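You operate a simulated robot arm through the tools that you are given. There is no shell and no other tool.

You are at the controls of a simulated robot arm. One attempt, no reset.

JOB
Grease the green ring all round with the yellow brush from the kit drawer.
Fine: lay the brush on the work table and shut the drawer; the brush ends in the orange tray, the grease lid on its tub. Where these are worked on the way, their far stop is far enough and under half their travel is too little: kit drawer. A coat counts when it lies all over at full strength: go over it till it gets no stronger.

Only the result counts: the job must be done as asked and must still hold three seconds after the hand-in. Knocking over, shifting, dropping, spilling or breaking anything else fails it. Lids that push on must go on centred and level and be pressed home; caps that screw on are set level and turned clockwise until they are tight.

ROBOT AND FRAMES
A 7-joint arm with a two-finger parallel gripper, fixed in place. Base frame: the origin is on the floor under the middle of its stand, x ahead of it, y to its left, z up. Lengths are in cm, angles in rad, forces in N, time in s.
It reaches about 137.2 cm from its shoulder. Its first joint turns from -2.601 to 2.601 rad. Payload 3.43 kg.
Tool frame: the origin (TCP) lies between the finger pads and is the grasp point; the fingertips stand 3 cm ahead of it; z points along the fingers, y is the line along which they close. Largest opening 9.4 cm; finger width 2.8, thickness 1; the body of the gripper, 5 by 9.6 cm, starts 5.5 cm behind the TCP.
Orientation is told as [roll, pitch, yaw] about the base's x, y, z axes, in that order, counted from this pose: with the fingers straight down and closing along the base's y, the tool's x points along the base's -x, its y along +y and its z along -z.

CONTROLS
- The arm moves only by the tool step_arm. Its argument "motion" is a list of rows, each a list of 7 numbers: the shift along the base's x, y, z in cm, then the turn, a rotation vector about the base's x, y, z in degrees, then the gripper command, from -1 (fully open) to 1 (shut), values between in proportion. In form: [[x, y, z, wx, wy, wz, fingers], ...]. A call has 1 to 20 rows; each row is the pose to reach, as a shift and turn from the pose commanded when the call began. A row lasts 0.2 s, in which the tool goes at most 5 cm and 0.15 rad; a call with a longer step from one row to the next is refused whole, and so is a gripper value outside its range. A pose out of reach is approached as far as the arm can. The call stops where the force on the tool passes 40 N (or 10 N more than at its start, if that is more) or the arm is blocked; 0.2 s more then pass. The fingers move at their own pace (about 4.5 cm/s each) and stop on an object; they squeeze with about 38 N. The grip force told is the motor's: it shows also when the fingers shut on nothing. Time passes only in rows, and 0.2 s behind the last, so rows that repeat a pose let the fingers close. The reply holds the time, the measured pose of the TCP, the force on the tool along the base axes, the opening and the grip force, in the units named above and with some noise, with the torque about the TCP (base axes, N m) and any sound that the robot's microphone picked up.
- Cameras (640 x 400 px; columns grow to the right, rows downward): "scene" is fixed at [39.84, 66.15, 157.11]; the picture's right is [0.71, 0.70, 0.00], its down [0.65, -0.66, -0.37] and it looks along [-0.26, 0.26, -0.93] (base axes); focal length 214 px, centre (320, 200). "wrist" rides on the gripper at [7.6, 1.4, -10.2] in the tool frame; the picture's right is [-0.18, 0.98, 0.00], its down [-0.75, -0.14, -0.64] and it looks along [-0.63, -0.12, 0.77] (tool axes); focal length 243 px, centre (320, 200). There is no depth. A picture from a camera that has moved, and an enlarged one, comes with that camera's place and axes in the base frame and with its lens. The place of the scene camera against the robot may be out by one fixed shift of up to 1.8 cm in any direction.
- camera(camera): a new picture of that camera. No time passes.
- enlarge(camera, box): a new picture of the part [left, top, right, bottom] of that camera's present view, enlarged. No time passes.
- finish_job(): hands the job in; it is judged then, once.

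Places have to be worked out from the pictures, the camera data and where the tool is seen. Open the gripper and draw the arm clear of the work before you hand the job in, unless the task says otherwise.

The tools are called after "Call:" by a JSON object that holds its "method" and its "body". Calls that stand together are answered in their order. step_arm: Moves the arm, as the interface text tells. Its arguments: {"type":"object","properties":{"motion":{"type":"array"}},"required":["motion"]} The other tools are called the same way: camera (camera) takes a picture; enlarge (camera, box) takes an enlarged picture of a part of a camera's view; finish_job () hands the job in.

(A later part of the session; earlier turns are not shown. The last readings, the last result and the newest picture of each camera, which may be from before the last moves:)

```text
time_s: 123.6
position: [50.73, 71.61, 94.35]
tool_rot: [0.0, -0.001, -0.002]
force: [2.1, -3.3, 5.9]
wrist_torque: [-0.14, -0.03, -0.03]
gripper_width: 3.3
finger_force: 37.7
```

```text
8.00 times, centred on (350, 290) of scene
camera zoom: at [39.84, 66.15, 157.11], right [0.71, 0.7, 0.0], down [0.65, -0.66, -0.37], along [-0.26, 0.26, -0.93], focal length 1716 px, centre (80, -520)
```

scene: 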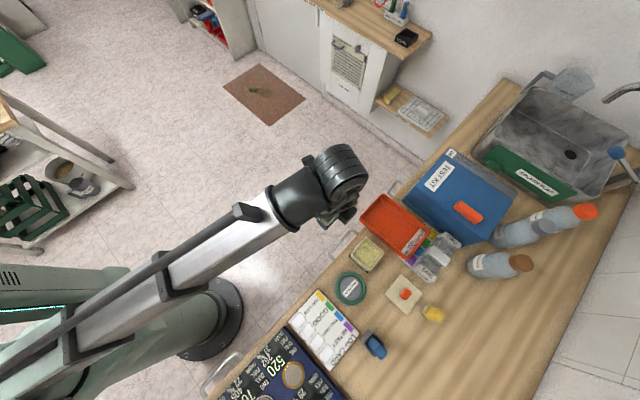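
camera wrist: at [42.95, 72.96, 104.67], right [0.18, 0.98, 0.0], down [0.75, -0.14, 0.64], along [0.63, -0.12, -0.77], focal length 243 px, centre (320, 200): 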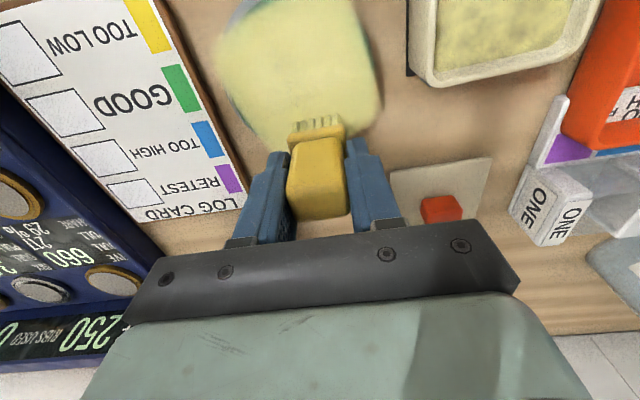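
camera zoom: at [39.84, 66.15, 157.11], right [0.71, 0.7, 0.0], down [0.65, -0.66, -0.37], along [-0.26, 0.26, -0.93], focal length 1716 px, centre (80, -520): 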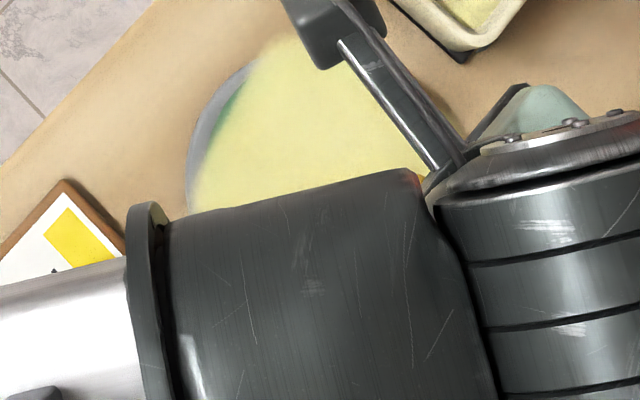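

Coverage is evening out. Completing this lap with one more sweep over the +y half.

Call:
{"method": "step_arm", "body": {"motion": [[-0.187, 0.692, -0.02, 0, 0, 0, 1], [-0.489, 1.34, -0.02, 0, 0, 0, 1], [-0.899, 1.925, -0.02, 0, 0, 0, 1], [-1.405, 2.431, -0.02, 0, 0, 0, 1], [-1.99, 2.841, -0.02, 0, 0, 0, 1], [-2.638, 3.143, -0.02, 0, 0, 0, 1], [-3.328, 3.328, -0.02, 0, 0, 0, 1], [-4.04, 3.39, -0.02, 0, 0, 0, 1], [-4.752, 3.328, -0.02, 0, 0, 0, 1], [-5.442, 3.143, -0.02, 0, 0, 0, 1], [-6.09, 2.841, -0.02, 0, 0, 0, 1], [-6.675, 2.431, -0.02, 0, 0, 0, 1], [-7.181, 1.925, -0.02, 0, 0, 0, 1], [-7.591, 1.34, -0.02, 0, 0, 0, 1], [-7.893, 0.692, -0.02, 0, 0, 0, 1], [-8.078, 0.002, -0.02, 0, 0, 0, 1], [-8.14, -0.71, -0.02, 0, 0, 0, 1], [-8.078, -1.422, -0.02, 0, 0, 0, 1], [-7.893, -2.112, -0.02, 0, 0, 0, 1]]}}

Call:
{"method": "step_arm", "body": {"motion": [[0, 0, 1, 0, 0, 0, 1], [0, 0, 4, 0, 0, 0, 1], [0.3, 2, 6.5, 0, 0, 0, 1], [0.6, 6, 6.5, 0, 0, 0, 1], [0.9, 10, 6.5, 0, 0, 0, 1], [1.2, 12.5, 6.5, 0, 0, 0, 1], [1.2, 12.5, 6.5, 0, 0, 0, 1]]}}

Call:
{"method": "enlarge", "body": {"camera": "wrist", "box": [150, 80, 310, 220]}}

Call:
{"method": "enlarge", "body": {"camera": "scene", "box": [320, 265, 380, 315]}}

```text
time_s: 127.6
position: [42.56, 69.43, 94.26]
tool_rot: [0.001, 0.001, 0.0]
force: [-5.2, 15.1, 23.9]
wrist_torque: [0.83, 0.3, 0.08]
gripper_width: 3.29
finger_force: 38.0
```

```text
time_s: 129.2
position: [44.06, 81.86, 100.79]
tool_rot: [-0.001, -0.001, 0.0]
force: [0.2, 0.5, -0.3]
wrist_torque: [0.02, 0.02, -0.01]
gripper_width: 3.31
finger_force: 37.6
```

```text
2.86 times, centred on (230, 150) of wrist
camera zoom: at [36.25, 83.31, 111.17], right [0.18, 0.98, 0.0], down [0.75, -0.14, 0.64], along [0.63, -0.12, -0.77], focal length 693 px, centre (577, 343)
```

zoom: 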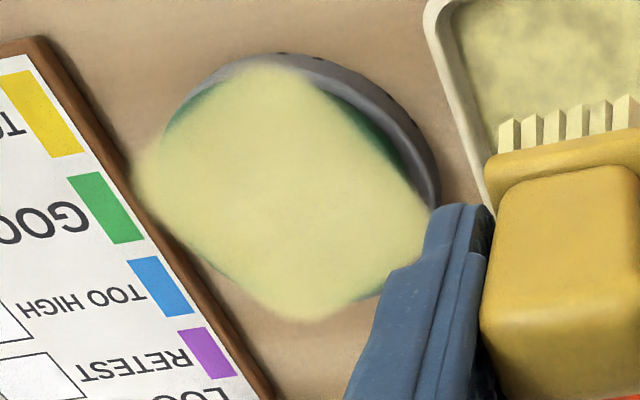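

```text
8.00 times, centred on (350, 290) of scene
camera zoom: at [39.84, 66.15, 157.11], right [0.71, 0.7, 0.0], down [0.65, -0.66, -0.37], along [-0.26, 0.26, -0.93], focal length 1716 px, centre (80, -520)
```

zoom: 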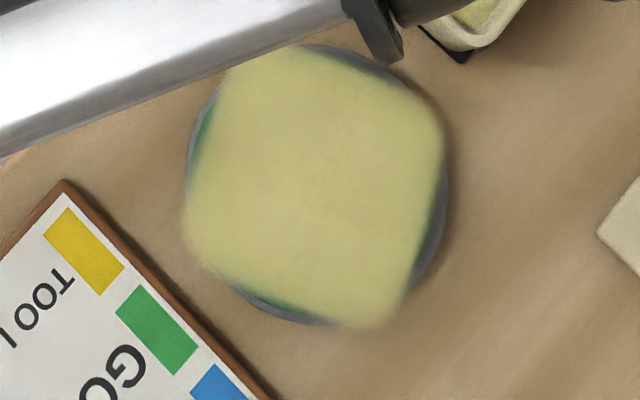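

The square coat patch has turned with the ring — friction spun the ring slightly on its stand. The coat looks uniform now. I'll inspect from the other side before doing a reverse (clockwise) lap.

Call:
{"method": "step_arm", "body": {"motion": [[0, -4, 1.5, 0, 0, 0, 1], [0, -8, 3, 0, 0, 0, 1], [0, -12, 3, 0, 0, 0, 1], [0, -16, 3, 0, 0, 0, 1], [0, -20, 3, 0, 0, 0, 1], [0, -22, 3, 0, 0, 0, 1], [0, -22, 3, 0, 0, 0, 1]]}}

Call:
{"method": "enlarge", "body": {"camera": "wrist", "box": [350, 40, 490, 160]}}

Call:
{"method": "enlarge", "body": {"camera": "scene", "box": [320, 265, 380, 315]}}

```text
time_s: 130.8
position: [43.96, 60.1, 103.75]
tool_rot: [0.0, -0.002, 0.0]
force: [0.3, 0.3, 0.3]
wrist_torque: [0.0, 0.01, -0.01]
gripper_width: 3.27
finger_force: 37.4
```

```text
3.33 times, centred on (420, 100) of wrist
camera zoom: at [36.18, 61.56, 114.19], right [0.18, 0.98, 0.0], down [0.75, -0.14, 0.64], along [0.63, -0.12, -0.77], focal length 809 px, centre (-13, 533)
```

zoom: 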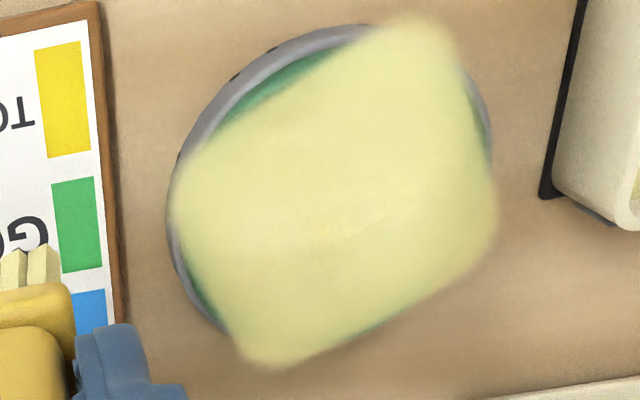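

```text
8.00 times, centred on (350, 290) of scene
camera zoom: at [39.84, 66.15, 157.11], right [0.71, 0.7, 0.0], down [0.65, -0.66, -0.37], along [-0.26, 0.26, -0.93], focal length 1716 px, centre (80, -520)
```

zoom: 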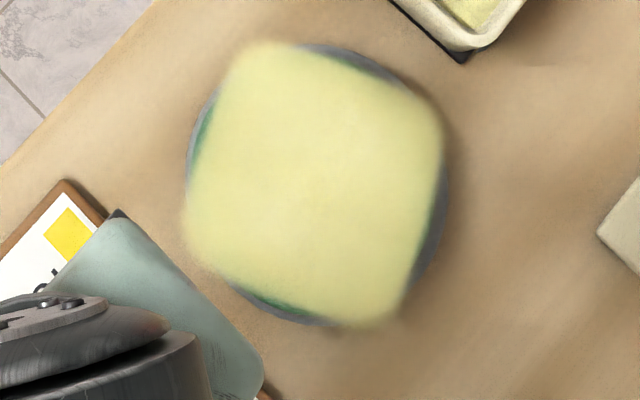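

The coat is uniform and opaque over the whole patch. To be sure it's at full strength, I'll re-dip and do one more lap clockwise, then compare.

Call:
{"method": "step_arm", "body": {"motion": [[0, 4, -1, 0, 0, 0, 1], [0, 8, -2, 0, 0, 0, 1], [0, 12, -2, 0, 0, 0, 1], [0, 16, -2, 0, 0, 0, 1], [0, 20, -2, 0, 0, 0, 1], [0.1, 21.75, -2, 0, 0, 0, 1], [0.1, 21.75, -4, 0, 0, 0, 1], [0.1, 21.75, -6, 0, 0, 0, 1], [0.1, 21.75, -7.6, 0, 0, 0, 1], [0.1, 21.75, -8.2, 0, 0, 0, 1], [0.1, 21.75, -8.5, 0, 0, 0, 1], [0.1, 21.75, -8.8, 0, 0, 0, 1], [0.1, 21.75, -9.0, 0, 0, 0, 1], [0.1, 21.75, -9.0, 0, 0, 0, 1]]}}

```text
time_s: 133.8
position: [44.12, 81.62, 94.79]
tool_rot: [0.001, -0.003, -0.001]
force: [0.7, 0.2, 14.0]
wrist_torque: [-0.05, 0.17, -0.01]
gripper_width: 3.3
finger_force: 37.7
```

Call:
{"method": "step_arm", "body": {"motion": [[0, 0, 0.3, 0, 0, 0, 1], [0, 0, 2.5, 0, 0, 0, 1], [0, 0, 5.5, 0, 0, 0, 1], [1.3, -3.5, 5.8, 0, 0, 0, 1], [2.64, -7, 5.5, 0, 0, 0, 1], [2.64, -7, 3, 0, 0, 0, 1], [2.64, -7, 0.8, 0, 0, 0, 1], [2.64, -7, 0, 0, 0, 0, 1], [2.64, -7, -0.2, 0, 0, 0, 1], [2.64, -7, -0.35, 0, 0, 0, 1], [2.64, -7, -0.35, 0, 0, 0, 1]]}}

```text
time_s: 136.2
position: [46.72, 74.45, 94.42]
tool_rot: [0.001, -0.002, 0.0]
force: [0.1, 0.6, -0.4]
wrist_torque: [0.05, -0.02, 0.02]
gripper_width: 3.32
finger_force: 38.2
```

Call:
{"method": "step_arm", "body": {"motion": [[0, 0.2, -0.08, 0, 0, 0, 1], [0, 0.3, -0.14, 0, 0, 0, 1], [0, 0.3, -0.14, 0, 0, 0, 1]]}}

```text
time_s: 137.0
position: [46.81, 74.97, 94.29]
tool_rot: [0.0, -0.001, 0.0]
force: [0.2, -3.7, 4.0]
wrist_torque: [-0.14, 0.1, 0.03]
gripper_width: 3.31
finger_force: 38.4
```

Contact at 4 N. Clockwise sweep over the first half.

Call:
{"method": "step_arm", "body": {"motion": [[0.662, -0.072, -0.03, 0, 0, 0, 1], [1.352, -0.257, -0.03, 0, 0, 0, 1], [2.0, -0.559, -0.03, 0, 0, 0, 1], [2.585, -0.969, -0.03, 0, 0, 0, 1], [3.091, -1.475, -0.03, 0, 0, 0, 1], [3.501, -2.06, -0.03, 0, 0, 0, 1], [3.803, -2.708, -0.03, 0, 0, 0, 1], [3.988, -3.398, -0.03, 0, 0, 0, 1], [4.05, -4.11, -0.03, 0, 0, 0, 1], [3.988, -4.822, -0.03, 0, 0, 0, 1], [3.803, -5.512, -0.03, 0, 0, 0, 1], [3.501, -6.16, -0.03, 0, 0, 0, 1], [3.091, -6.745, -0.03, 0, 0, 0, 1], [2.585, -7.251, -0.03, 0, 0, 0, 1], [2.0, -7.661, -0.03, 0, 0, 0, 1], [1.352, -7.963, -0.03, 0, 0, 0, 1], [0.662, -8.148, -0.03, 0, 0, 0, 1], [-0.05, -8.21, -0.03, 0, 0, 0, 1], [-0.762, -8.148, -0.03, 0, 0, 0, 1], [-1.452, -7.963, -0.03, 0, 0, 0, 1]]}}

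```text
time_s: 141.2
position: [45.47, 67.02, 94.33]
tool_rot: [0.0, -0.002, -0.001]
force: [5.5, -2.4, 8.0]
wrist_torque: [-0.01, -0.21, -0.06]
gripper_width: 3.31
finger_force: 38.2
```

Continuing the clockwise lap over the other half.

Call:
{"method": "step_arm", "body": {"motion": [[-0.65, 0.299, -0.01, 0, 0, 0, 1], [-1.235, 0.709, -0.01, 0, 0, 0, 1], [-1.741, 1.215, -0.01, 0, 0, 0, 1], [-2.151, 1.8, -0.01, 0, 0, 0, 1], [-2.453, 2.448, -0.01, 0, 0, 0, 1], [-2.638, 3.138, -0.01, 0, 0, 0, 1], [-2.7, 3.85, -0.01, 0, 0, 0, 1], [-2.638, 4.562, -0.01, 0, 0, 0, 1], [-2.453, 5.252, -0.01, 0, 0, 0, 1], [-2.151, 5.9, -0.01, 0, 0, 0, 1], [-1.741, 6.485, -0.01, 0, 0, 0, 1], [-1.235, 6.991, -0.01, 0, 0, 0, 1], [-0.65, 7.401, -0.01, 0, 0, 0, 1], [-0.002, 7.703, -0.01, 0, 0, 0, 1], [0.688, 7.888, -0.01, 0, 0, 0, 1], [1.4, 7.95, -0.01, 0, 0, 0, 1], [2.112, 7.888, -0.01, 0, 0, 0, 1], [2.802, 7.703, -0.01, 0, 0, 0, 1], [3.45, 7.401, -0.01, 0, 0, 0, 1]]}}

Call:
{"method": "step_arm", "body": {"motion": [[0, 0, 1, 0, 0, 0, 1], [0, 0, 4, 0, 0, 0, 1], [-1.2, 2, 6.5, 0, 0, 0, 1], [-2.6, 4.5, 6.5, 0, 0, 0, 1], [-4.6, 7.5, 6.5, 0, 0, 0, 1], [-4.6, 7.5, 6.5, 0, 0, 0, 1]]}}

Call:
{"method": "enlarge", "body": {"camera": "wrist", "box": [150, 80, 310, 220]}}

Call:
{"method": "enlarge", "body": {"camera": "scene", "box": [320, 265, 380, 315]}}

```text
time_s: 145.2
position: [48.72, 74.51, 94.25]
tool_rot: [0.002, 0.0, 0.0]
force: [-4.4, 3.1, 8.7]
wrist_torque: [0.29, 0.39, 0.01]
gripper_width: 3.3
finger_force: 38.0
```

```text
time_s: 146.6
position: [44.22, 82.02, 100.85]
tool_rot: [0.001, -0.001, -0.001]
force: [-0.7, 0.2, -0.7]
wrist_torque: [-0.01, -0.01, 0.0]
gripper_width: 3.3
finger_force: 37.7
```

```text
2.86 times, centred on (230, 150) of wrist
camera zoom: at [36.41, 83.36, 111.26], right [0.18, 0.98, 0.0], down [0.75, -0.14, 0.64], along [0.63, -0.12, -0.77], focal length 693 px, centre (577, 343)
```

zoom: 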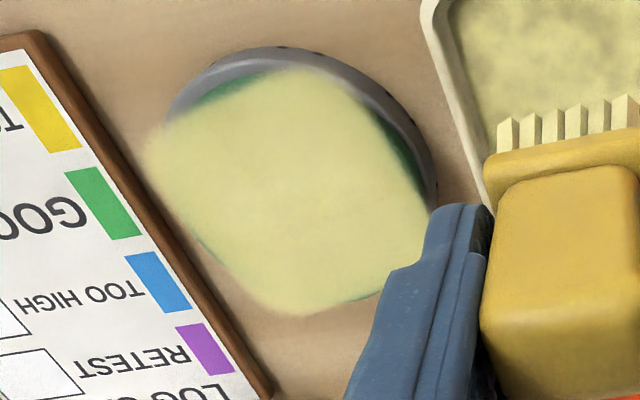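

```text
8.00 times, centred on (350, 290) of scene
camera zoom: at [39.84, 66.15, 157.11], right [0.71, 0.7, 0.0], down [0.65, -0.66, -0.37], along [-0.26, 0.26, -0.93], focal length 1716 px, centre (80, -520)
```

zoom: 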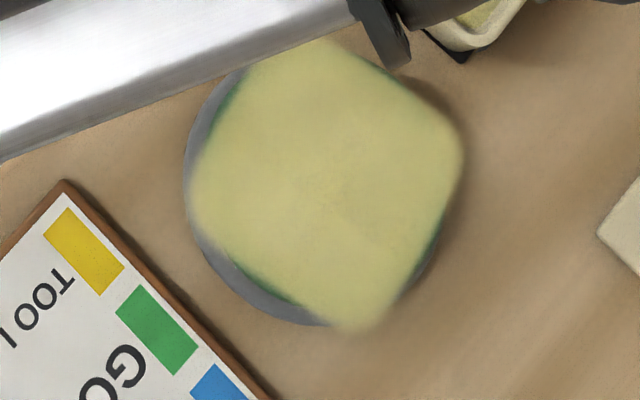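

Strength looks unchanged (saturated) and the ring turned back a bit, but the ring may have slid slightly on its stand. I'll check from the other side with the arm clear.

Call:
{"method": "step_arm", "body": {"motion": [[0, -4, 1.5, 0, 0, 0, 1], [0, -8, 3, 0, 0, 0, 1], [0, -12, 3, 0, 0, 0, 1], [0, -16, 3, 0, 0, 0, 1], [0, -20, 3, 0, 0, 0, 1], [0, -22, 3, 0, 0, 0, 1], [0, -22, 3, 0, 0, 0, 1]]}}

Call:
{"method": "enlarge", "body": {"camera": "wrist", "box": [350, 40, 490, 160]}}

Call:
{"method": "enlarge", "body": {"camera": "scene", "box": [320, 265, 380, 315]}}

Call:
{"method": "enlarge", "body": {"camera": "scene", "box": [325, 225, 385, 315]}}

```text
time_s: 148.2
position: [44.32, 59.77, 103.69]
tool_rot: [0.001, 0.0, 0.001]
force: [0.6, 0.3, 0.3]
wrist_torque: [0.02, -0.02, 0.0]
gripper_width: 3.3
finger_force: 37.7
```

```text
3.33 times, centred on (420, 100) of wrist
camera zoom: at [36.53, 61.26, 114.08], right [0.18, 0.98, 0.0], down [0.75, -0.14, 0.64], along [0.63, -0.12, -0.77], focal length 809 px, centre (-13, 533)
```

zoom: 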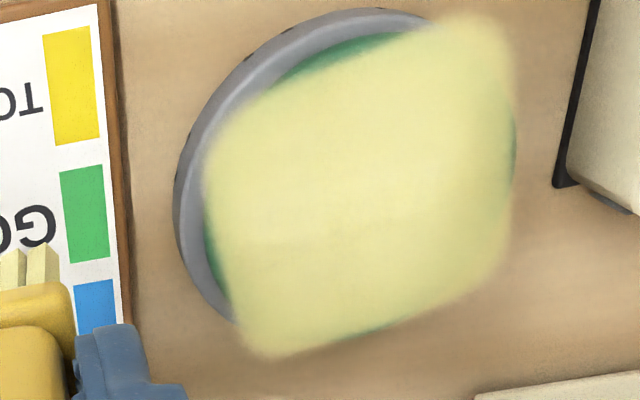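

```text
8.00 times, centred on (350, 290) of scene
camera zoom: at [39.84, 66.15, 157.11], right [0.71, 0.7, 0.0], down [0.65, -0.66, -0.37], along [-0.26, 0.26, -0.93], focal length 1716 px, centre (80, -520)
```

zoom: 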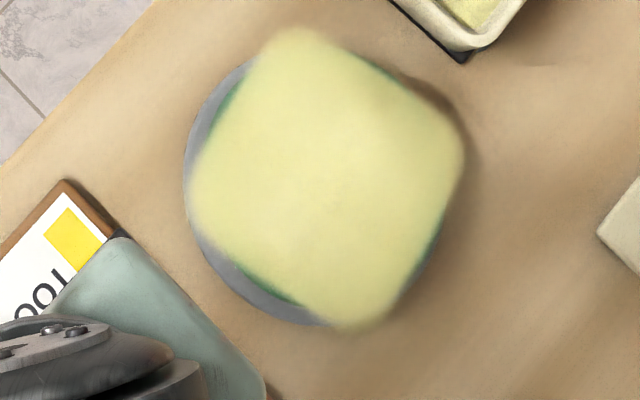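

```text
4.44 times, centred on (355, 270) of scene
camera zoom: at [39.84, 66.15, 157.11], right [0.71, 0.7, 0.0], down [0.65, -0.66, -0.37], along [-0.26, 0.26, -0.93], focal length 953 px, centre (164, -111)
```

zoom: 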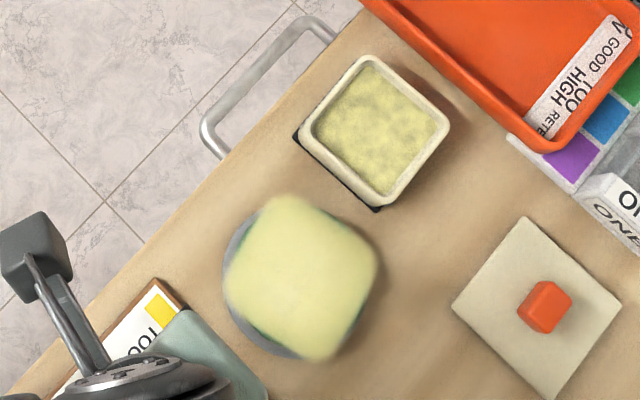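

The ring is fully and evenly coated; extra passes no longer change it. The ring sits within ~0.3 cm of its original place on the stand. Now I'll carry the brush to the orange tray.

Call:
{"method": "step_arm", "body": {"motion": [[0, 4, 1, 0, 0, 0, 1], [0, 8, 2, 0, 0, 0, 1], [0, 12, 2, 0, 0, 0, 1], [0, 16, 2, 0, 0, 0, 1], [0, 20, 2, 0, 0, 0, 1], [0, 24, 2, 0, 0, 0, 1], [0, 28, 2, 0, 0, 0, 1], [0.2, 32, 1, 0, 0, 0, 1], [0.3, 34.5, 0, 0, 0, 0, 1], [0.3, 34.5, -2, 0, 0, 0, 1], [0.3, 34.5, -3, 0, 0, 0, 1], [0.3, 34.5, -3, 0, 0, 0, 1]]}}

Call:
{"method": "camera", "body": {"camera": "wrist"}}

Call:
{"method": "enlarge", "body": {"camera": "scene", "box": [320, 150, 480, 310]}}

```text
time_s: 150.8
position: [44.45, 94.39, 100.71]
tool_rot: [0.001, -0.002, 0.001]
force: [0.3, 0.5, -0.8]
wrist_torque: [-0.01, 0.01, 0.0]
gripper_width: 3.3
finger_force: 38.0
```

```text
taken
camera wrist: at [36.65, 95.75, 111.09], right [0.18, 0.98, 0.0], down [0.75, -0.14, 0.64], along [0.63, -0.12, -0.77], focal length 243 px, centre (320, 200)
```

wrist: 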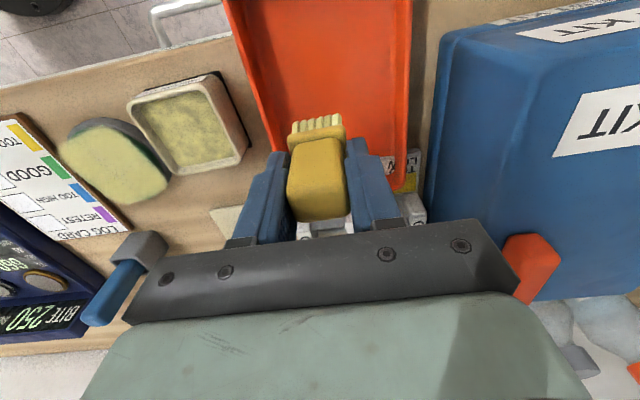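

```text
2.50 times, centred on (400, 230) of scene
camera zoom: at [39.84, 66.15, 157.11], right [0.71, 0.7, 0.0], down [0.65, -0.66, -0.37], along [-0.26, 0.26, -0.93], focal length 536 px, centre (120, 125)
```

zoom: 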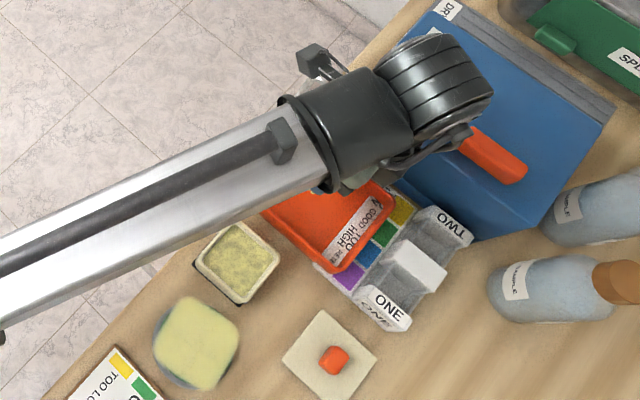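

The tray is directly below, with the kit box well clear at y≥105. Lowering the brush into the tray.

Call:
{"method": "step_arm", "body": {"motion": [[0, 0, -2, 0, 0, 0, 1], [0, 0, -4, 0, 0, 0, 1], [0, 0, -6, 0, 0, 0, 1], [0, 0, -7, 0, 0, 0, 1], [0, 0, -7, 0, 0, 0, 1]]}}

Call:
{"method": "camera", "body": {"camera": "wrist"}}

```text
time_s: 152.0
position: [44.51, 94.32, 93.57]
tool_rot: [0.0, -0.002, 0.0]
force: [0.1, 0.9, -0.1]
wrist_torque: [-0.01, 0.0, -0.02]
gripper_width: 3.3
finger_force: 37.5
```

```text
taken
camera wrist: at [36.77, 95.77, 104.01], right [0.18, 0.98, 0.0], down [0.75, -0.14, 0.64], along [0.63, -0.12, -0.77], focal length 243 px, centre (320, 200)
```

wrist: 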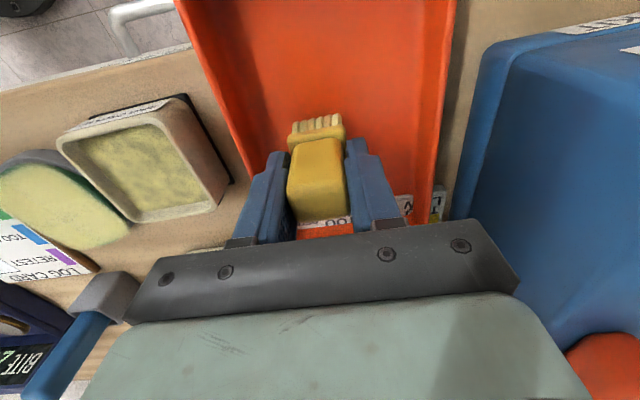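

Inside the tray walls. Lowering slowly to the tray floor.

Call:
{"method": "step_arm", "body": {"motion": [[0, 0, -0.25, 0, 0, 0, 1], [0, 0, -0.5, 0, 0, 0, 1], [0, 0, -0.75, 0, 0, 0, 1], [0, 0, -0.75, 0, 0, 0, 1]]}}

```text
time_s: 153.0
position: [44.51, 94.37, 92.92]
tool_rot: [0.0, 0.0, 0.0]
force: [-0.1, 0.2, 0.1]
wrist_torque: [0.04, -0.02, 0.04]
gripper_width: 3.31
finger_force: 38.3
```

Call:
{"method": "step_arm", "body": {"motion": [[0, 0, -0.15, 0, 0, 0, 1], [0, 0, -0.3, 0, 0, 0, 1], [0, 0, -0.45, 0, 0, 0, 1], [0, 0, -0.45, 0, 0, 0, 1]]}}

```text
time_s: 154.0
position: [44.32, 94.3, 92.62]
tool_rot: [0.003, -0.003, 0.001]
force: [0.7, 0.7, 5.6]
wrist_torque: [-0.04, -0.15, 0.03]
gripper_width: 3.31
finger_force: 37.5
```

The brush touches the tray floor (5.6 N). Releasing it upright and retreating straight up.

Call:
{"method": "step_arm", "body": {"motion": [[0, 0, 0.05, 0, 0, 0, 0.2], [0, 0, 0.05, 0, 0, 0, 0.1], [0, 0, 0.05, 0, 0, 0, 0.0], [0, 0, 0.05, 0, 0, 0, -0.05], [0, 0, 0.05, 0, 0, 0, -0.05]]}}

Call:
{"method": "camera", "body": {"camera": "wrist"}}

```text
time_s: 155.2
position: [44.26, 94.43, 92.6]
tool_rot: [0.0, -0.001, -0.001]
force: [0.9, -0.3, -0.2]
wrist_torque: [-0.02, -0.02, 0.01]
gripper_width: 4.94
finger_force: 0.0
```

```text
taken
camera wrist: at [36.62, 95.77, 103.02], right [0.18, 0.98, 0.0], down [0.75, -0.14, 0.64], along [0.63, -0.12, -0.77], focal length 243 px, centre (320, 200)
```

wrist: 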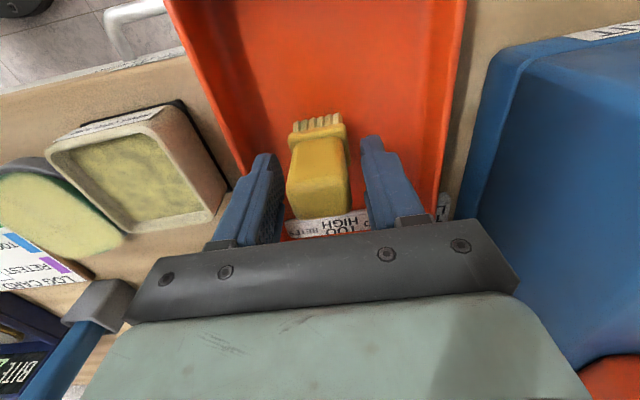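

The brush stands free in the tray. Rising straight up.

Call:
{"method": "step_arm", "body": {"motion": [[0, 0, 1, 0, 0, 0, -0.05], [0, 0, 3, 0, 0, 0, -0.05], [0, 0, 6, 0, 0, 0, -0.05], [0, 0, 9, 0, 0, 0, -0.05], [0, 0, 12, 0, 0, 0, -0.05], [2, -3, 13, 0, 0, 0, 0.2], [4, -6, 13, 0, 0, 0, 0.2], [4, -10, 13, 0, 0, 0, 0.2], [4, -14, 13, 0, 0, 0, 0.2], [4, -14, 13, 0, 0, 0, 0.2]]}}

Call:
{"method": "camera", "body": {"camera": "wrist"}}

Call:
{"method": "enlarge", "body": {"camera": "scene", "box": [320, 180, 460, 320]}}

```text
time_s: 157.4
position: [48.62, 80.26, 105.56]
tool_rot: [0.0, 0.0, 0.001]
force: [-0.5, 0.3, -0.7]
wrist_torque: [0.01, 0.0, 0.0]
gripper_width: 3.78
finger_force: 0.1
```

```text
taken
camera wrist: at [40.81, 81.8, 115.96], right [0.18, 0.98, 0.0], down [0.75, -0.14, 0.64], along [0.63, -0.12, -0.77], focal length 243 px, centre (320, 200)
```

wrist: 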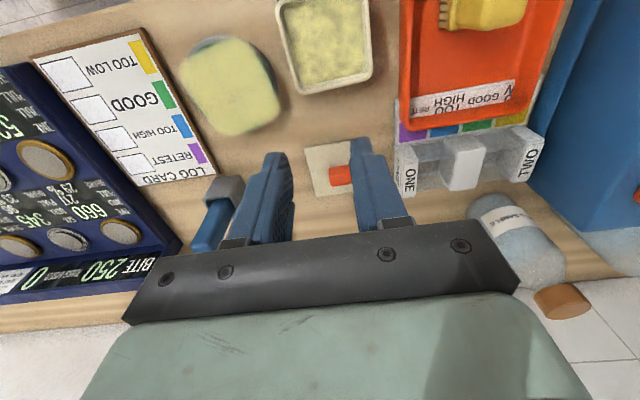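

```text
2.86 times, centred on (390, 250) of scene
camera zoom: at [39.84, 66.15, 157.11], right [0.71, 0.7, 0.0], down [0.65, -0.66, -0.37], along [-0.26, 0.26, -0.93], focal length 613 px, centre (120, 57)
```

zoom: 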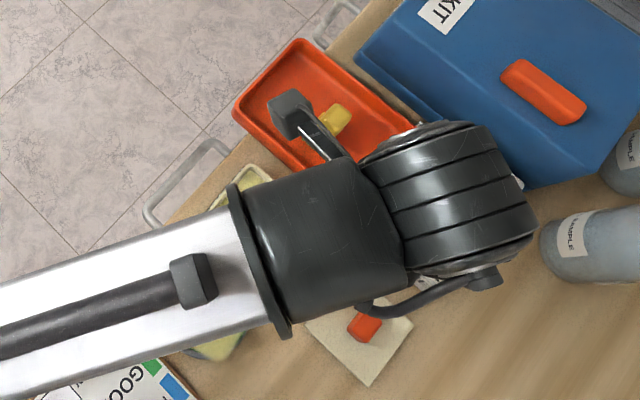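

Now for the lid. Checking the brush in the tray and zooming on the lid and its knob.

Call:
{"method": "enlarge", "body": {"camera": "wrist", "box": [280, 110, 400, 230]}}

Call:
{"method": "enlarge", "body": {"camera": "wrist", "box": [400, 0, 560, 120]}}

Call:
{"method": "enlarge", "body": {"camera": "scene", "box": [370, 180, 430, 240]}}

Call:
{"method": "enlarge", "body": {"camera": "wrist", "box": [170, 0, 390, 160]}}

```text
3.33 times, centred on (340, 170) of wrist
camera zoom: at [40.81, 81.8, 115.96], right [0.18, 0.98, 0.0], down [0.75, -0.14, 0.64], along [0.63, -0.12, -0.77], focal length 809 px, centre (253, 300)
```

zoom: 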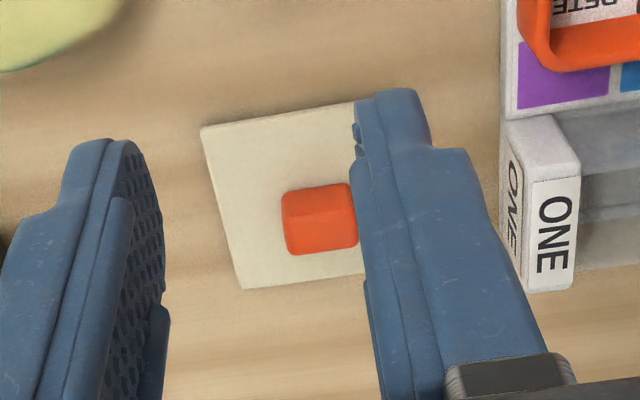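

```text
3.33 times, centred on (480, 60) of wrist
camera zoom: at [40.81, 81.8, 115.96], right [0.18, 0.98, 0.0], down [0.75, -0.14, 0.64], along [0.63, -0.12, -0.77], focal length 809 px, centre (-213, 667)
```

zoom: 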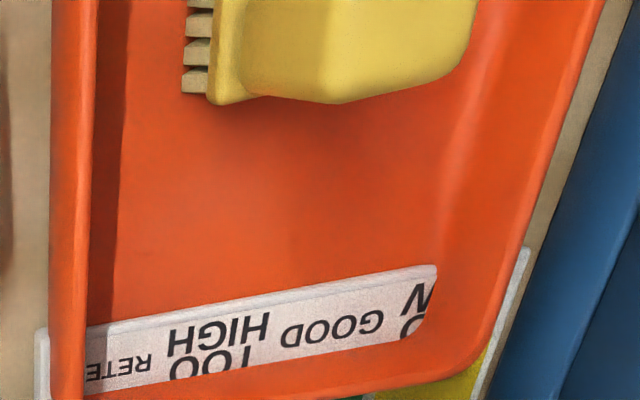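

```text
6.67 times, centred on (400, 210) of scene
camera zoom: at [39.84, 66.15, 157.11], right [0.71, 0.7, 0.0], down [0.65, -0.66, -0.37], along [-0.26, 0.26, -0.93], focal length 1430 px, centre (-213, 133)
```

zoom: 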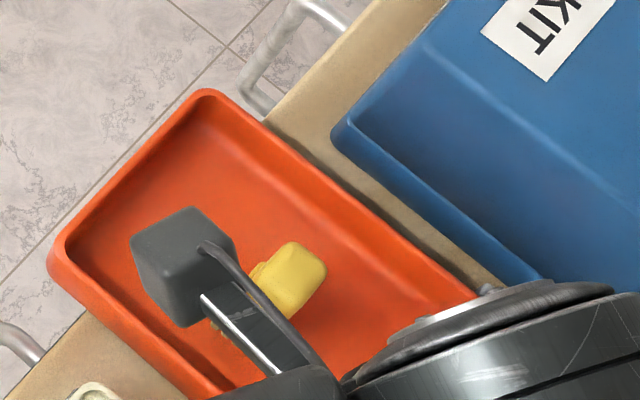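

```text
2.50 times, centred on (280, 80) of wrist
camera zoom: at [40.81, 81.8, 115.96], right [0.18, 0.98, 0.0], down [0.75, -0.14, 0.64], along [0.63, -0.12, -0.77], focal length 606 px, centre (420, 500)
```

zoom: 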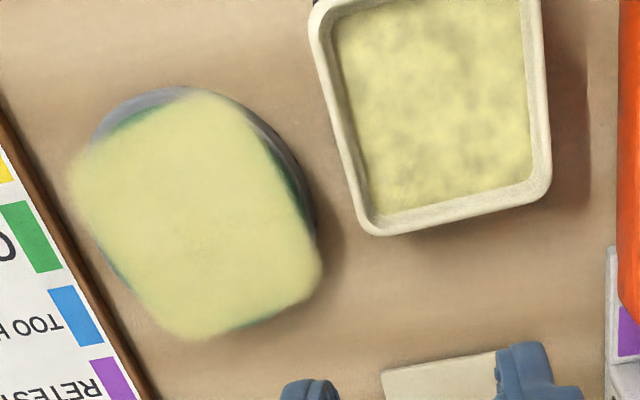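

The brush stands upright in the tray. I'll open the fingers fully and reposition for an unobstructed view of the lid.

Call:
{"method": "step_arm", "body": {"motion": [[0.5, 0.3, 0.5, 0, 0, 0, -0.3], [1, 0.7, 1, 0, 0, 0, -1], [1.5, 1, 1, 0, 0, 0, -1], [1.5, 1, 1, 0, 0, 0, -1], [1.5, 1, 1, 0, 0, 0, -1]]}}

Call:
{"method": "enlarge", "body": {"camera": "wrist", "box": [270, 100, 410, 220]}}

```text
time_s: 158.6
position: [49.9, 81.43, 106.49]
tool_rot: [-0.001, -0.002, -0.001]
force: [-0.5, 0.3, -0.1]
wrist_torque: [0.02, -0.03, -0.01]
gripper_width: 9.4
finger_force: 0.0
```

```text
3.33 times, centred on (340, 160) of wrist
camera zoom: at [42.21, 82.79, 117.02], right [0.18, 0.98, 0.0], down [0.75, -0.14, 0.64], along [0.63, -0.12, -0.77], focal length 809 px, centre (253, 333)
```

zoom: 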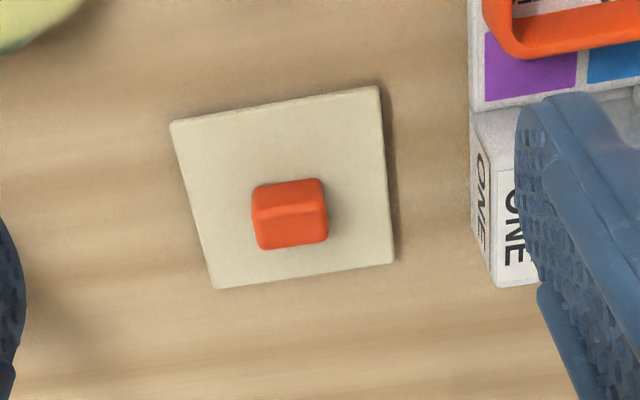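

The lid centre is ≈[59.96, 80.97] (8.4 cm square, axis-aligned), knob 2.9 cm wide. Before placing it I want a precise tub centre, so I'll take a direct view of the tub with fingers open.

Call:
{"method": "step_arm", "body": {"motion": [[-4, 0, 0, 0, 0, 0, -1], [-8, 0.2, 0, 0, 0, 0, -1], [-12, 0.4, 0, 0, 0, 0, -1], [-14.5, 0.5, 0, 0, 0, 0, -1], [-14.5, 0.5, 0, 0, 0, 0, -1]]}}

Call:
{"method": "camera", "body": {"camera": "wrist"}}

Call:
{"method": "enlarge", "body": {"camera": "wrist", "box": [250, 90, 390, 210]}}

```text
time_s: 159.8
position: [35.6, 81.94, 106.59]
tool_rot: [0.0, -0.002, 0.001]
force: [0.1, 0.5, 0.4]
wrist_torque: [-0.02, -0.01, 0.0]
gripper_width: 9.37
finger_force: 0.0
```

```text
taken
camera wrist: at [27.79, 83.49, 116.98], right [0.18, 0.98, 0.0], down [0.75, -0.14, 0.64], along [0.63, -0.12, -0.77], focal length 243 px, centre (320, 200)
```

wrist: 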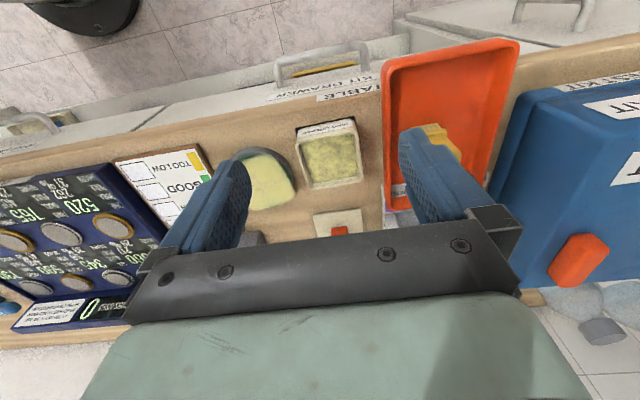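

```text
3.33 times, centred on (320, 150) of wrist
camera zoom: at [27.79, 83.49, 116.98], right [0.18, 0.98, 0.0], down [0.75, -0.14, 0.64], along [0.63, -0.12, -0.77], focal length 809 px, centre (320, 367)
```

zoom: 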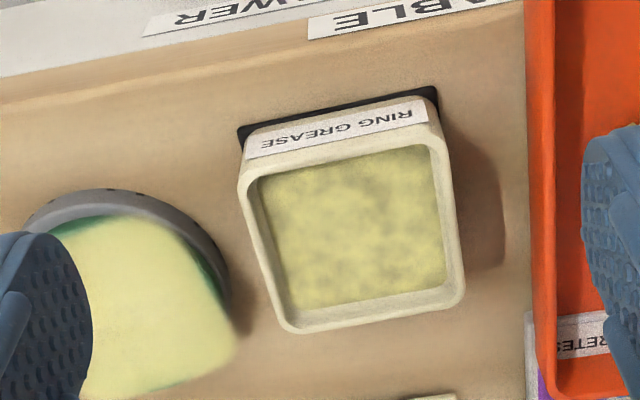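

Tub centre refined to ≈[44.0, 81.8], rim z≈89.8. Moving over the lid and lowering to grip its knob.

Call:
{"method": "step_arm", "body": {"motion": [[4, -0.2, 0, 0, 0, 0, -0.5], [8, -0.4, 0, 0, 0, 0, -0.1], [12, -0.5, 0, 0, 0, 0, -0.1], [16, -0.7, 0, 0, 0, 0, -0.1], [20, -0.9, -1, 0, 0, 0, -0.1], [24.35, -0.95, -3, 0, 0, 0, -0.1], [24.35, -0.95, -6, 0, 0, 0, -0.1], [24.35, -0.95, -9, 0, 0, 0, -0.1], [24.35, -0.95, -11, 0, 0, 0, -0.1], [24.35, -0.95, -11, 0, 0, 0, -0.1]]}}

Call:
{"method": "camera", "body": {"camera": "wrist"}}

Call:
{"method": "enlarge", "body": {"camera": "wrist", "box": [230, 70, 410, 230]}}

```text
time_s: 162.0
position: [59.96, 81.0, 95.51]
tool_rot: [0.001, -0.002, 0.0]
force: [-0.1, 0.3, 0.8]
wrist_torque: [-0.01, 0.02, -0.02]
gripper_width: 5.14
finger_force: 0.1
```

```text
taken
camera wrist: at [52.18, 82.5, 106.04], right [0.18, 0.98, 0.0], down [0.75, -0.14, 0.64], along [0.63, -0.12, -0.77], focal length 243 px, centre (320, 200)
```

wrist: 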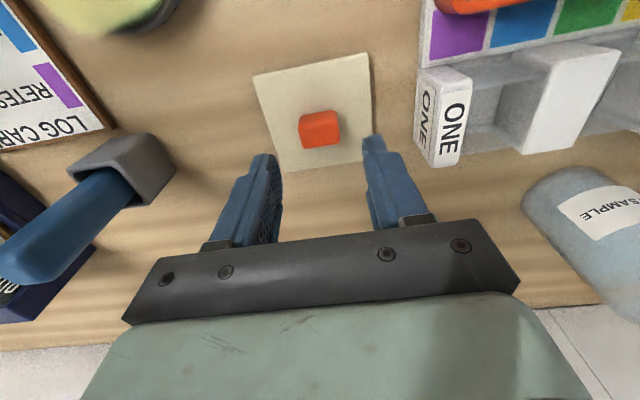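

```text
2.50 times, centred on (320, 150) of wrist
camera zoom: at [52.18, 82.5, 106.04], right [0.18, 0.98, 0.0], down [0.75, -0.14, 0.64], along [0.63, -0.12, -0.77], focal length 606 px, centre (320, 325)
```

zoom: 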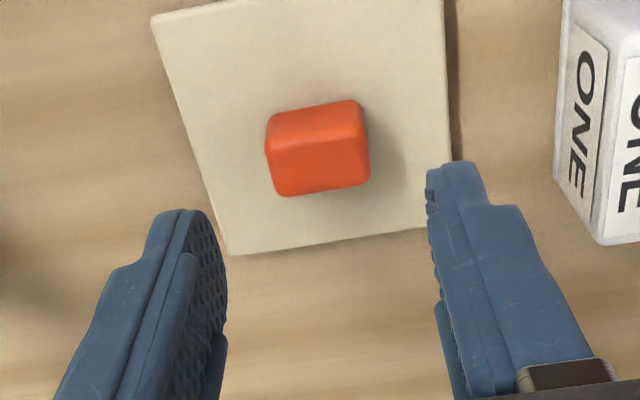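

The knob is centred between the fingers. Lowering so the fingertips straddle the knob just above the lid plate.

Call:
{"method": "step_arm", "body": {"motion": [[0, 0, -1.5, 0, 0, 0, -0.1], [0, 0, -3, 0, 0, 0, -0.1], [0, 0, -4.2, 0, 0, 0, -0.1], [0, 0, -5, 0, 0, 0, -0.1], [0, 0, -5.4, 0, 0, 0, -0.1], [0, 0, -5.4, 0, 0, 0, -0.1]]}}

Call:
{"method": "enlarge", "body": {"camera": "wrist", "box": [230, 90, 410, 250]}}

```text
time_s: 163.4
position: [59.72, 80.98, 90.16]
tool_rot: [0.001, -0.003, 0.002]
force: [-0.1, -0.1, -0.3]
wrist_torque: [0.03, -0.05, -0.05]
gripper_width: 5.17
finger_force: 0.1
```

```text
2.50 times, centred on (320, 170) of wrist
camera zoom: at [51.96, 82.38, 100.56], right [0.18, 0.98, 0.0], down [0.75, -0.14, 0.64], along [0.63, -0.12, -0.77], focal length 606 px, centre (320, 275)
```

zoom: 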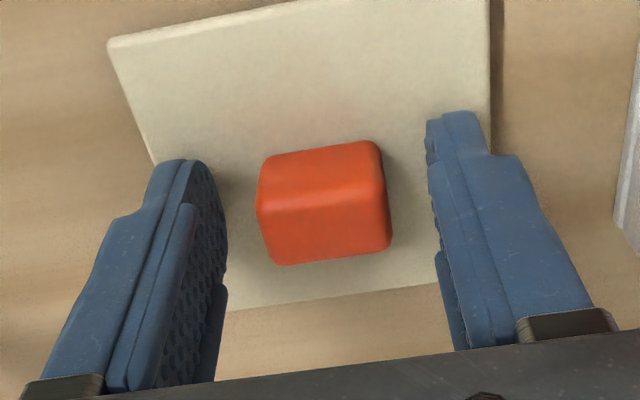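

Nudging x by +0.3 to centre on the knob, lowering slightly, then closing.

Call:
{"method": "step_arm", "body": {"motion": [[0.2, 0, -0.15, 0, 0, 0, -0.1], [0.3, 0, -0.3, 0, 0, 0, -0.1], [0.3, 0, -0.3, 0, 0, 0, -0.1], [0.3, 0, -0.3, 0, 0, 0, 0.2], [0.3, 0, -0.3, 0, 0, 0, 0.5], [0.3, 0, -0.3, 0, 0, 0, 1], [0.3, 0, -0.3, 0, 0, 0, 1], [0.3, 0, -0.3, 0, 0, 0, 1]]}}

Call:
{"method": "enlarge", "body": {"camera": "wrist", "box": [230, 90, 410, 250]}}

```text
time_s: 165.2
position: [59.97, 81.06, 89.95]
tool_rot: [0.001, -0.001, 0.0]
force: [2.6, 5.6, 18.7]
wrist_torque: [0.15, -0.03, -0.02]
gripper_width: 2.86
finger_force: 38.3
```

```text
2.50 times, centred on (320, 170) of wrist
camera zoom: at [52.23, 82.39, 100.36], right [0.18, 0.98, 0.0], down [0.75, -0.14, 0.64], along [0.63, -0.12, -0.77], focal length 606 px, centre (320, 275)
```

zoom: 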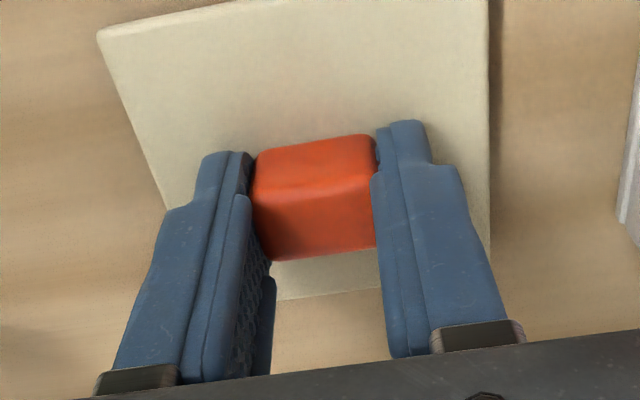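

Knob gripped (2.86 cm) with tips resting on the lid plate. Lifting it straight up and checking that it hangs level.

Call:
{"method": "step_arm", "body": {"motion": [[0, 0, 0.5, 0, 0, 0, 1], [0, 0, 2, 0, 0, 0, 1], [0, 0, 4, 0, 0, 0, 1], [0, 0, 7, 0, 0, 0, 1], [0, 0, 10, 0, 0, 0, 1], [0, 0, 12, 0, 0, 0, 1], [0, 0, 12, 0, 0, 0, 1]]}}

Call:
{"method": "camera", "body": {"camera": "wrist"}}

Call:
{"method": "enlarge", "body": {"camera": "scene", "box": [350, 220, 490, 340]}}

```text
time_s: 166.8
position: [60.01, 80.98, 101.85]
tool_rot: [-0.001, -0.004, 0.0]
force: [-1.0, 0.1, -0.2]
wrist_torque: [0.01, -0.04, -0.01]
gripper_width: 0.0
finger_force: 33.2
```

```text
taken
camera wrist: at [52.13, 82.42, 112.32], right [0.18, 0.98, 0.0], down [0.75, -0.14, 0.64], along [0.63, -0.12, -0.77], focal length 243 px, centre (320, 200)
```

wrist: 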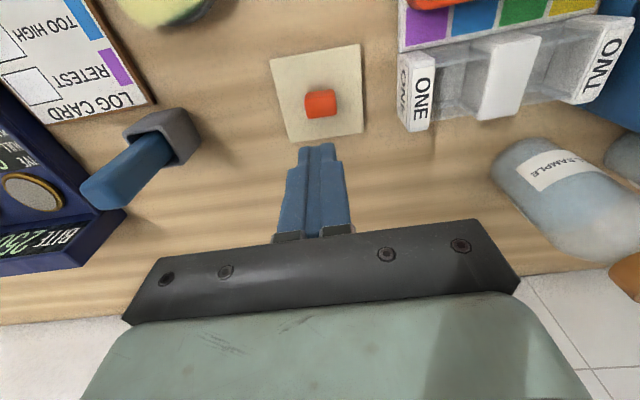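

```text
3.33 times, centred on (420, 280) of scene
camera zoom: at [39.84, 66.15, 157.11], right [0.71, 0.7, 0.0], down [0.65, -0.66, -0.37], along [-0.26, 0.26, -0.93], focal length 715 px, centre (-13, -67)
```

zoom: 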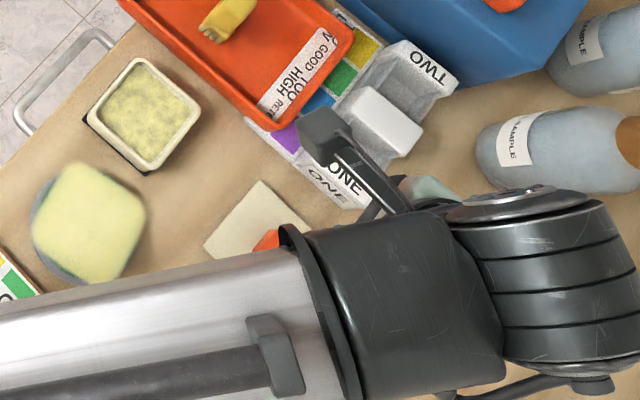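

The lid slipped out and stayed on the table. I'll check that it's still flat and where exactly it is before retrying with a better grip.

Call:
{"method": "enlarge", "body": {"camera": "wrist", "box": [250, 30, 390, 150]}}

```text
3.33 times, centred on (320, 90) of wrist
camera zoom: at [52.13, 82.42, 112.32], right [0.18, 0.98, 0.0], down [0.75, -0.14, 0.64], along [0.63, -0.12, -0.77], focal length 809 px, centre (320, 567)
```

zoom: 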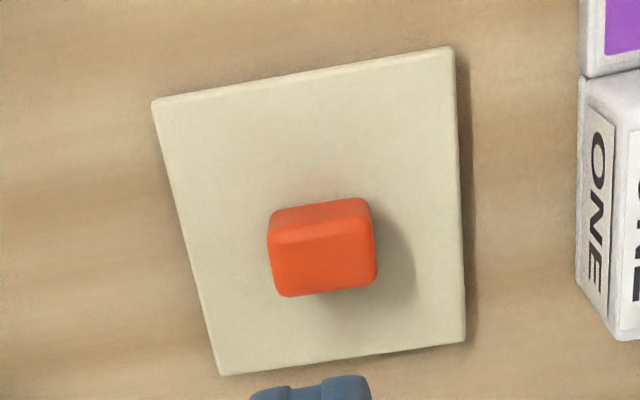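

The lid is unmoved and flat at [59.97, 80.96]; the knob is only about 1.9 cm tall. I'll regrip centred on the knob and lift much more slowly.

Call:
{"method": "step_arm", "body": {"motion": [[0.1, 0, 0, 0, 0, 0, -0.1], [0.2, 0, -3, 0, 0, 0, -0.1], [0.2, 0, -6, 0, 0, 0, -0.1], [0.2, 0, -8.5, 0, 0, 0, -0.1], [0.2, 0, -10.5, 0, 0, 0, -0.1], [0.2, 0, -11.5, 0, 0, 0, -0.1], [0.2, 0, -11.8, 0, 0, 0, -0.1], [0.2, 0, -11.8, 0, 0, 0, -0.1]]}}

Call:
{"method": "enlarge", "body": {"camera": "wrist", "box": [230, 90, 410, 250]}}

```text
time_s: 168.6
position: [60.17, 81.07, 90.01]
tool_rot: [0.0, -0.002, 0.001]
force: [-0.2, -0.1, 0.4]
wrist_torque: [0.02, -0.01, 0.02]
gripper_width: 5.16
finger_force: 0.0
```

```text
2.50 times, centred on (320, 170) of wrist
camera zoom: at [52.46, 82.46, 100.46], right [0.18, 0.98, 0.0], down [0.75, -0.14, 0.64], along [0.63, -0.12, -0.77], focal length 606 px, centre (320, 275)
```

zoom: 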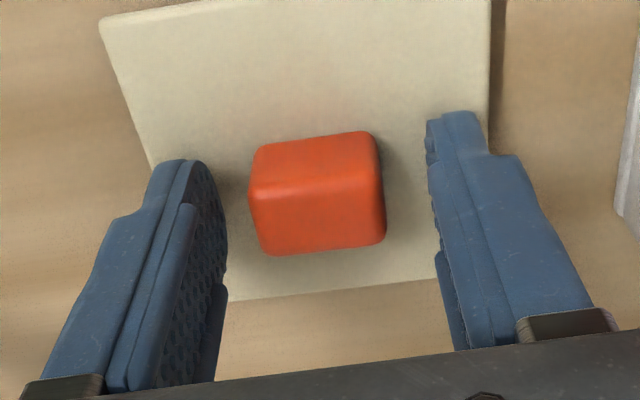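

No contact yet. Lowering a touch more until the tips just meet the plate, for maximum knob overlap.

Call:
{"method": "step_arm", "body": {"motion": [[0, 0, -0.1, 0, 0, 0, -0.1], [0, 0, -0.2, 0, 0, 0, -0.1], [0, 0, -0.2, 0, 0, 0, -0.1]]}}

```text
time_s: 169.4
position: [60.22, 81.03, 89.98]
tool_rot: [0.002, -0.002, -0.001]
force: [0.2, 3.3, 9.7]
wrist_torque: [0.06, 0.06, 0.01]
gripper_width: 5.18
finger_force: 0.0
```

Tips touch the plate. Closing on the knob.

Call:
{"method": "step_arm", "body": {"motion": [[0, 0, 0.05, 0, 0, 0, 0.2], [0, 0, 0.05, 0, 0, 0, 0.4], [0, 0, 0.05, 0, 0, 0, 1], [0, 0, 0.05, 0, 0, 0, 1], [0, 0, 0.05, 0, 0, 0, 1], [0, 0, 0.05, 0, 0, 0, 1]]}}

Call:
{"method": "step_arm", "body": {"motion": [[0, 0, 0.05, 0, 0, 0, 1], [0, 0, 0.1, 0, 0, 0, 1], [0, 0, 0.15, 0, 0, 0, 1], [0, 0, 0.2, 0, 0, 0, 1], [0, 0, 0.25, 0, 0, 0, 1], [0, 0, 0.3, 0, 0, 0, 1]]}}

```text
time_s: 170.8
position: [60.28, 81.05, 89.98]
tool_rot: [0.002, -0.001, -0.001]
force: [0.8, 3.1, 10.3]
wrist_torque: [0.06, 0.05, -0.13]
gripper_width: 2.87
finger_force: 38.3
```

```text
time_s: 172.2
position: [60.33, 81.02, 90.23]
tool_rot: [-0.001, -0.001, 0.0]
force: [0.1, -0.1, -0.4]
wrist_torque: [-0.02, 0.02, 0.01]
gripper_width: 2.9
finger_force: 38.2
```

Call:
{"method": "enlarge", "body": {"camera": "wrist", "box": [230, 60, 410, 220]}}

Call:
{"method": "step_arm", "body": {"motion": [[0, 0, 0.1, 0, 0, 0, 1], [0, 0, 0.2, 0, 0, 0, 1], [0, 0, 0.3, 0, 0, 0, 1], [0, 0, 0.4, 0, 0, 0, 1], [0, 0, 0.5, 0, 0, 0, 1]]}}

Call:
{"method": "enlarge", "body": {"camera": "wrist", "box": [230, 60, 410, 220]}}

```text
2.50 times, centred on (320, 140) of wrist
camera zoom: at [52.57, 82.35, 100.63], right [0.18, 0.98, 0.0], down [0.75, -0.14, 0.64], along [0.63, -0.12, -0.77], focal length 606 px, centre (320, 350)
```

zoom: 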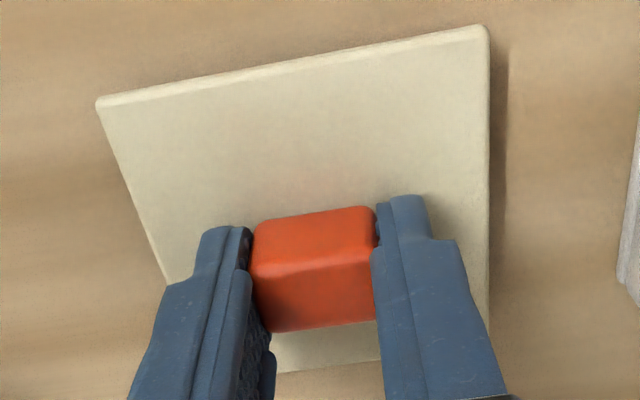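

```text
time_s: 173.4
position: [60.27, 81.01, 90.65]
tool_rot: [0.0, -0.001, 0.0]
force: [-0.5, -1.0, 0.4]
wrist_torque: [-0.01, 0.03, 0.0]
gripper_width: 2.85
finger_force: 37.5
```

```text
2.50 times, centred on (320, 140) of wrist
camera zoom: at [52.55, 82.33, 101.08], right [0.18, 0.98, 0.0], down [0.75, -0.14, 0.64], along [0.63, -0.12, -0.77], focal length 606 px, centre (320, 350)
```

zoom: 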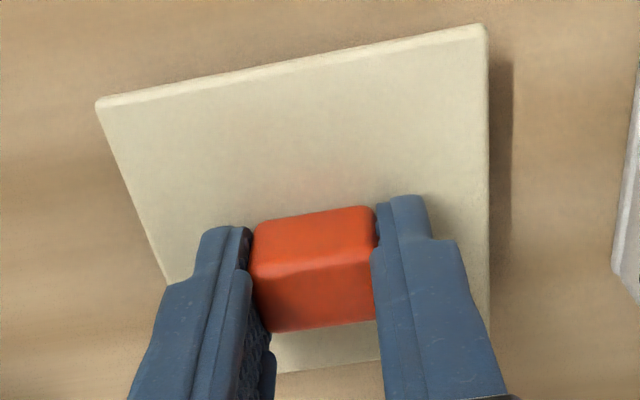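

The lid is moving with the gripper this time (same appearance, shadow widening). Lifting gently.

Call:
{"method": "step_arm", "body": {"motion": [[0, 0, 0.15, 0, 0, 0, 1], [0, 0, 0.35, 0, 0, 0, 1], [0, 0, 0.6, 0, 0, 0, 1], [0, 0, 0.9, 0, 0, 0, 1], [0, 0, 1.25, 0, 0, 0, 1], [0, 0, 1.6, 0, 0, 0, 1], [0, 0, 1.95, 0, 0, 0, 1], [0, 0, 2.3, 0, 0, 0, 1], [0, 0, 2.65, 0, 0, 0, 1], [0, 0, 3.0, 0, 0, 0, 1], [0, 0, 3.4, 0, 0, 0, 1], [0, 0, 3.8, 0, 0, 0, 1], [0, 0, 4.2, 0, 0, 0, 1], [0, 0, 4.6, 0, 0, 0, 1], [0, 0, 5.0, 0, 0, 0, 1], [0, 0, 5.4, 0, 0, 0, 1], [0, 0, 5.8, 0, 0, 0, 1], [0, 0, 6.1, 0, 0, 0, 1], [0, 0, 6.3, 0, 0, 0, 1], [0, 0, 6.4, 0, 0, 0, 1]]}}

Call:
{"method": "camera", "body": {"camera": "wrist"}}

Call:
{"method": "enlarge", "body": {"camera": "wrist", "box": [230, 60, 410, 220]}}

```text
time_s: 177.6
position: [60.19, 81.04, 97.14]
tool_rot: [0.0, -0.002, -0.002]
force: [-0.4, 0.6, 0.1]
wrist_torque: [0.01, -0.02, 0.0]
gripper_width: 2.84
finger_force: 37.5
```

```text
taken
camera wrist: at [52.59, 82.4, 107.5], right [0.18, 0.98, 0.0], down [0.75, -0.14, 0.64], along [0.63, -0.12, -0.77], focal length 243 px, centre (320, 200)
```

wrist: 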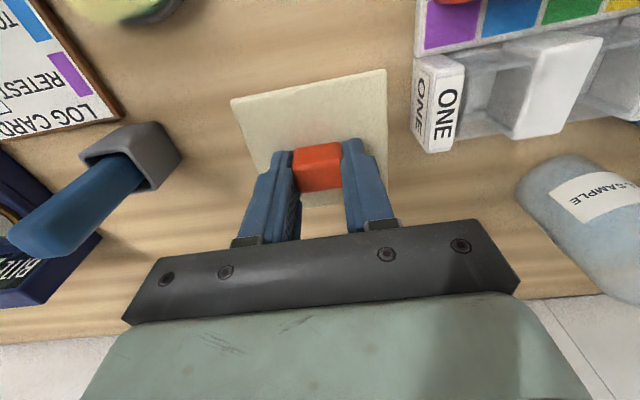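

```text
2.50 times, centred on (320, 140) of wrist
camera zoom: at [52.59, 82.4, 107.5], right [0.18, 0.98, 0.0], down [0.75, -0.14, 0.64], along [0.63, -0.12, -0.77], focal length 606 px, centre (320, 350)
```

zoom: 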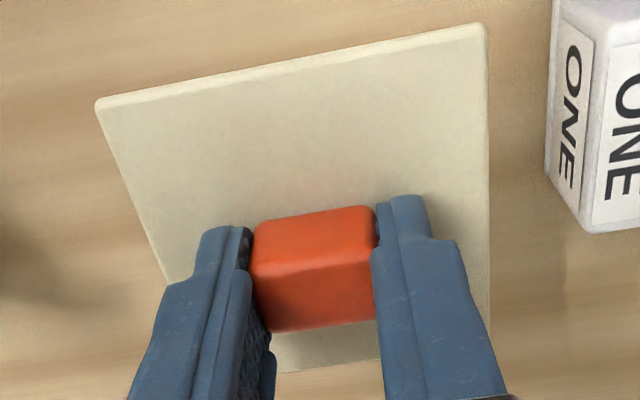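

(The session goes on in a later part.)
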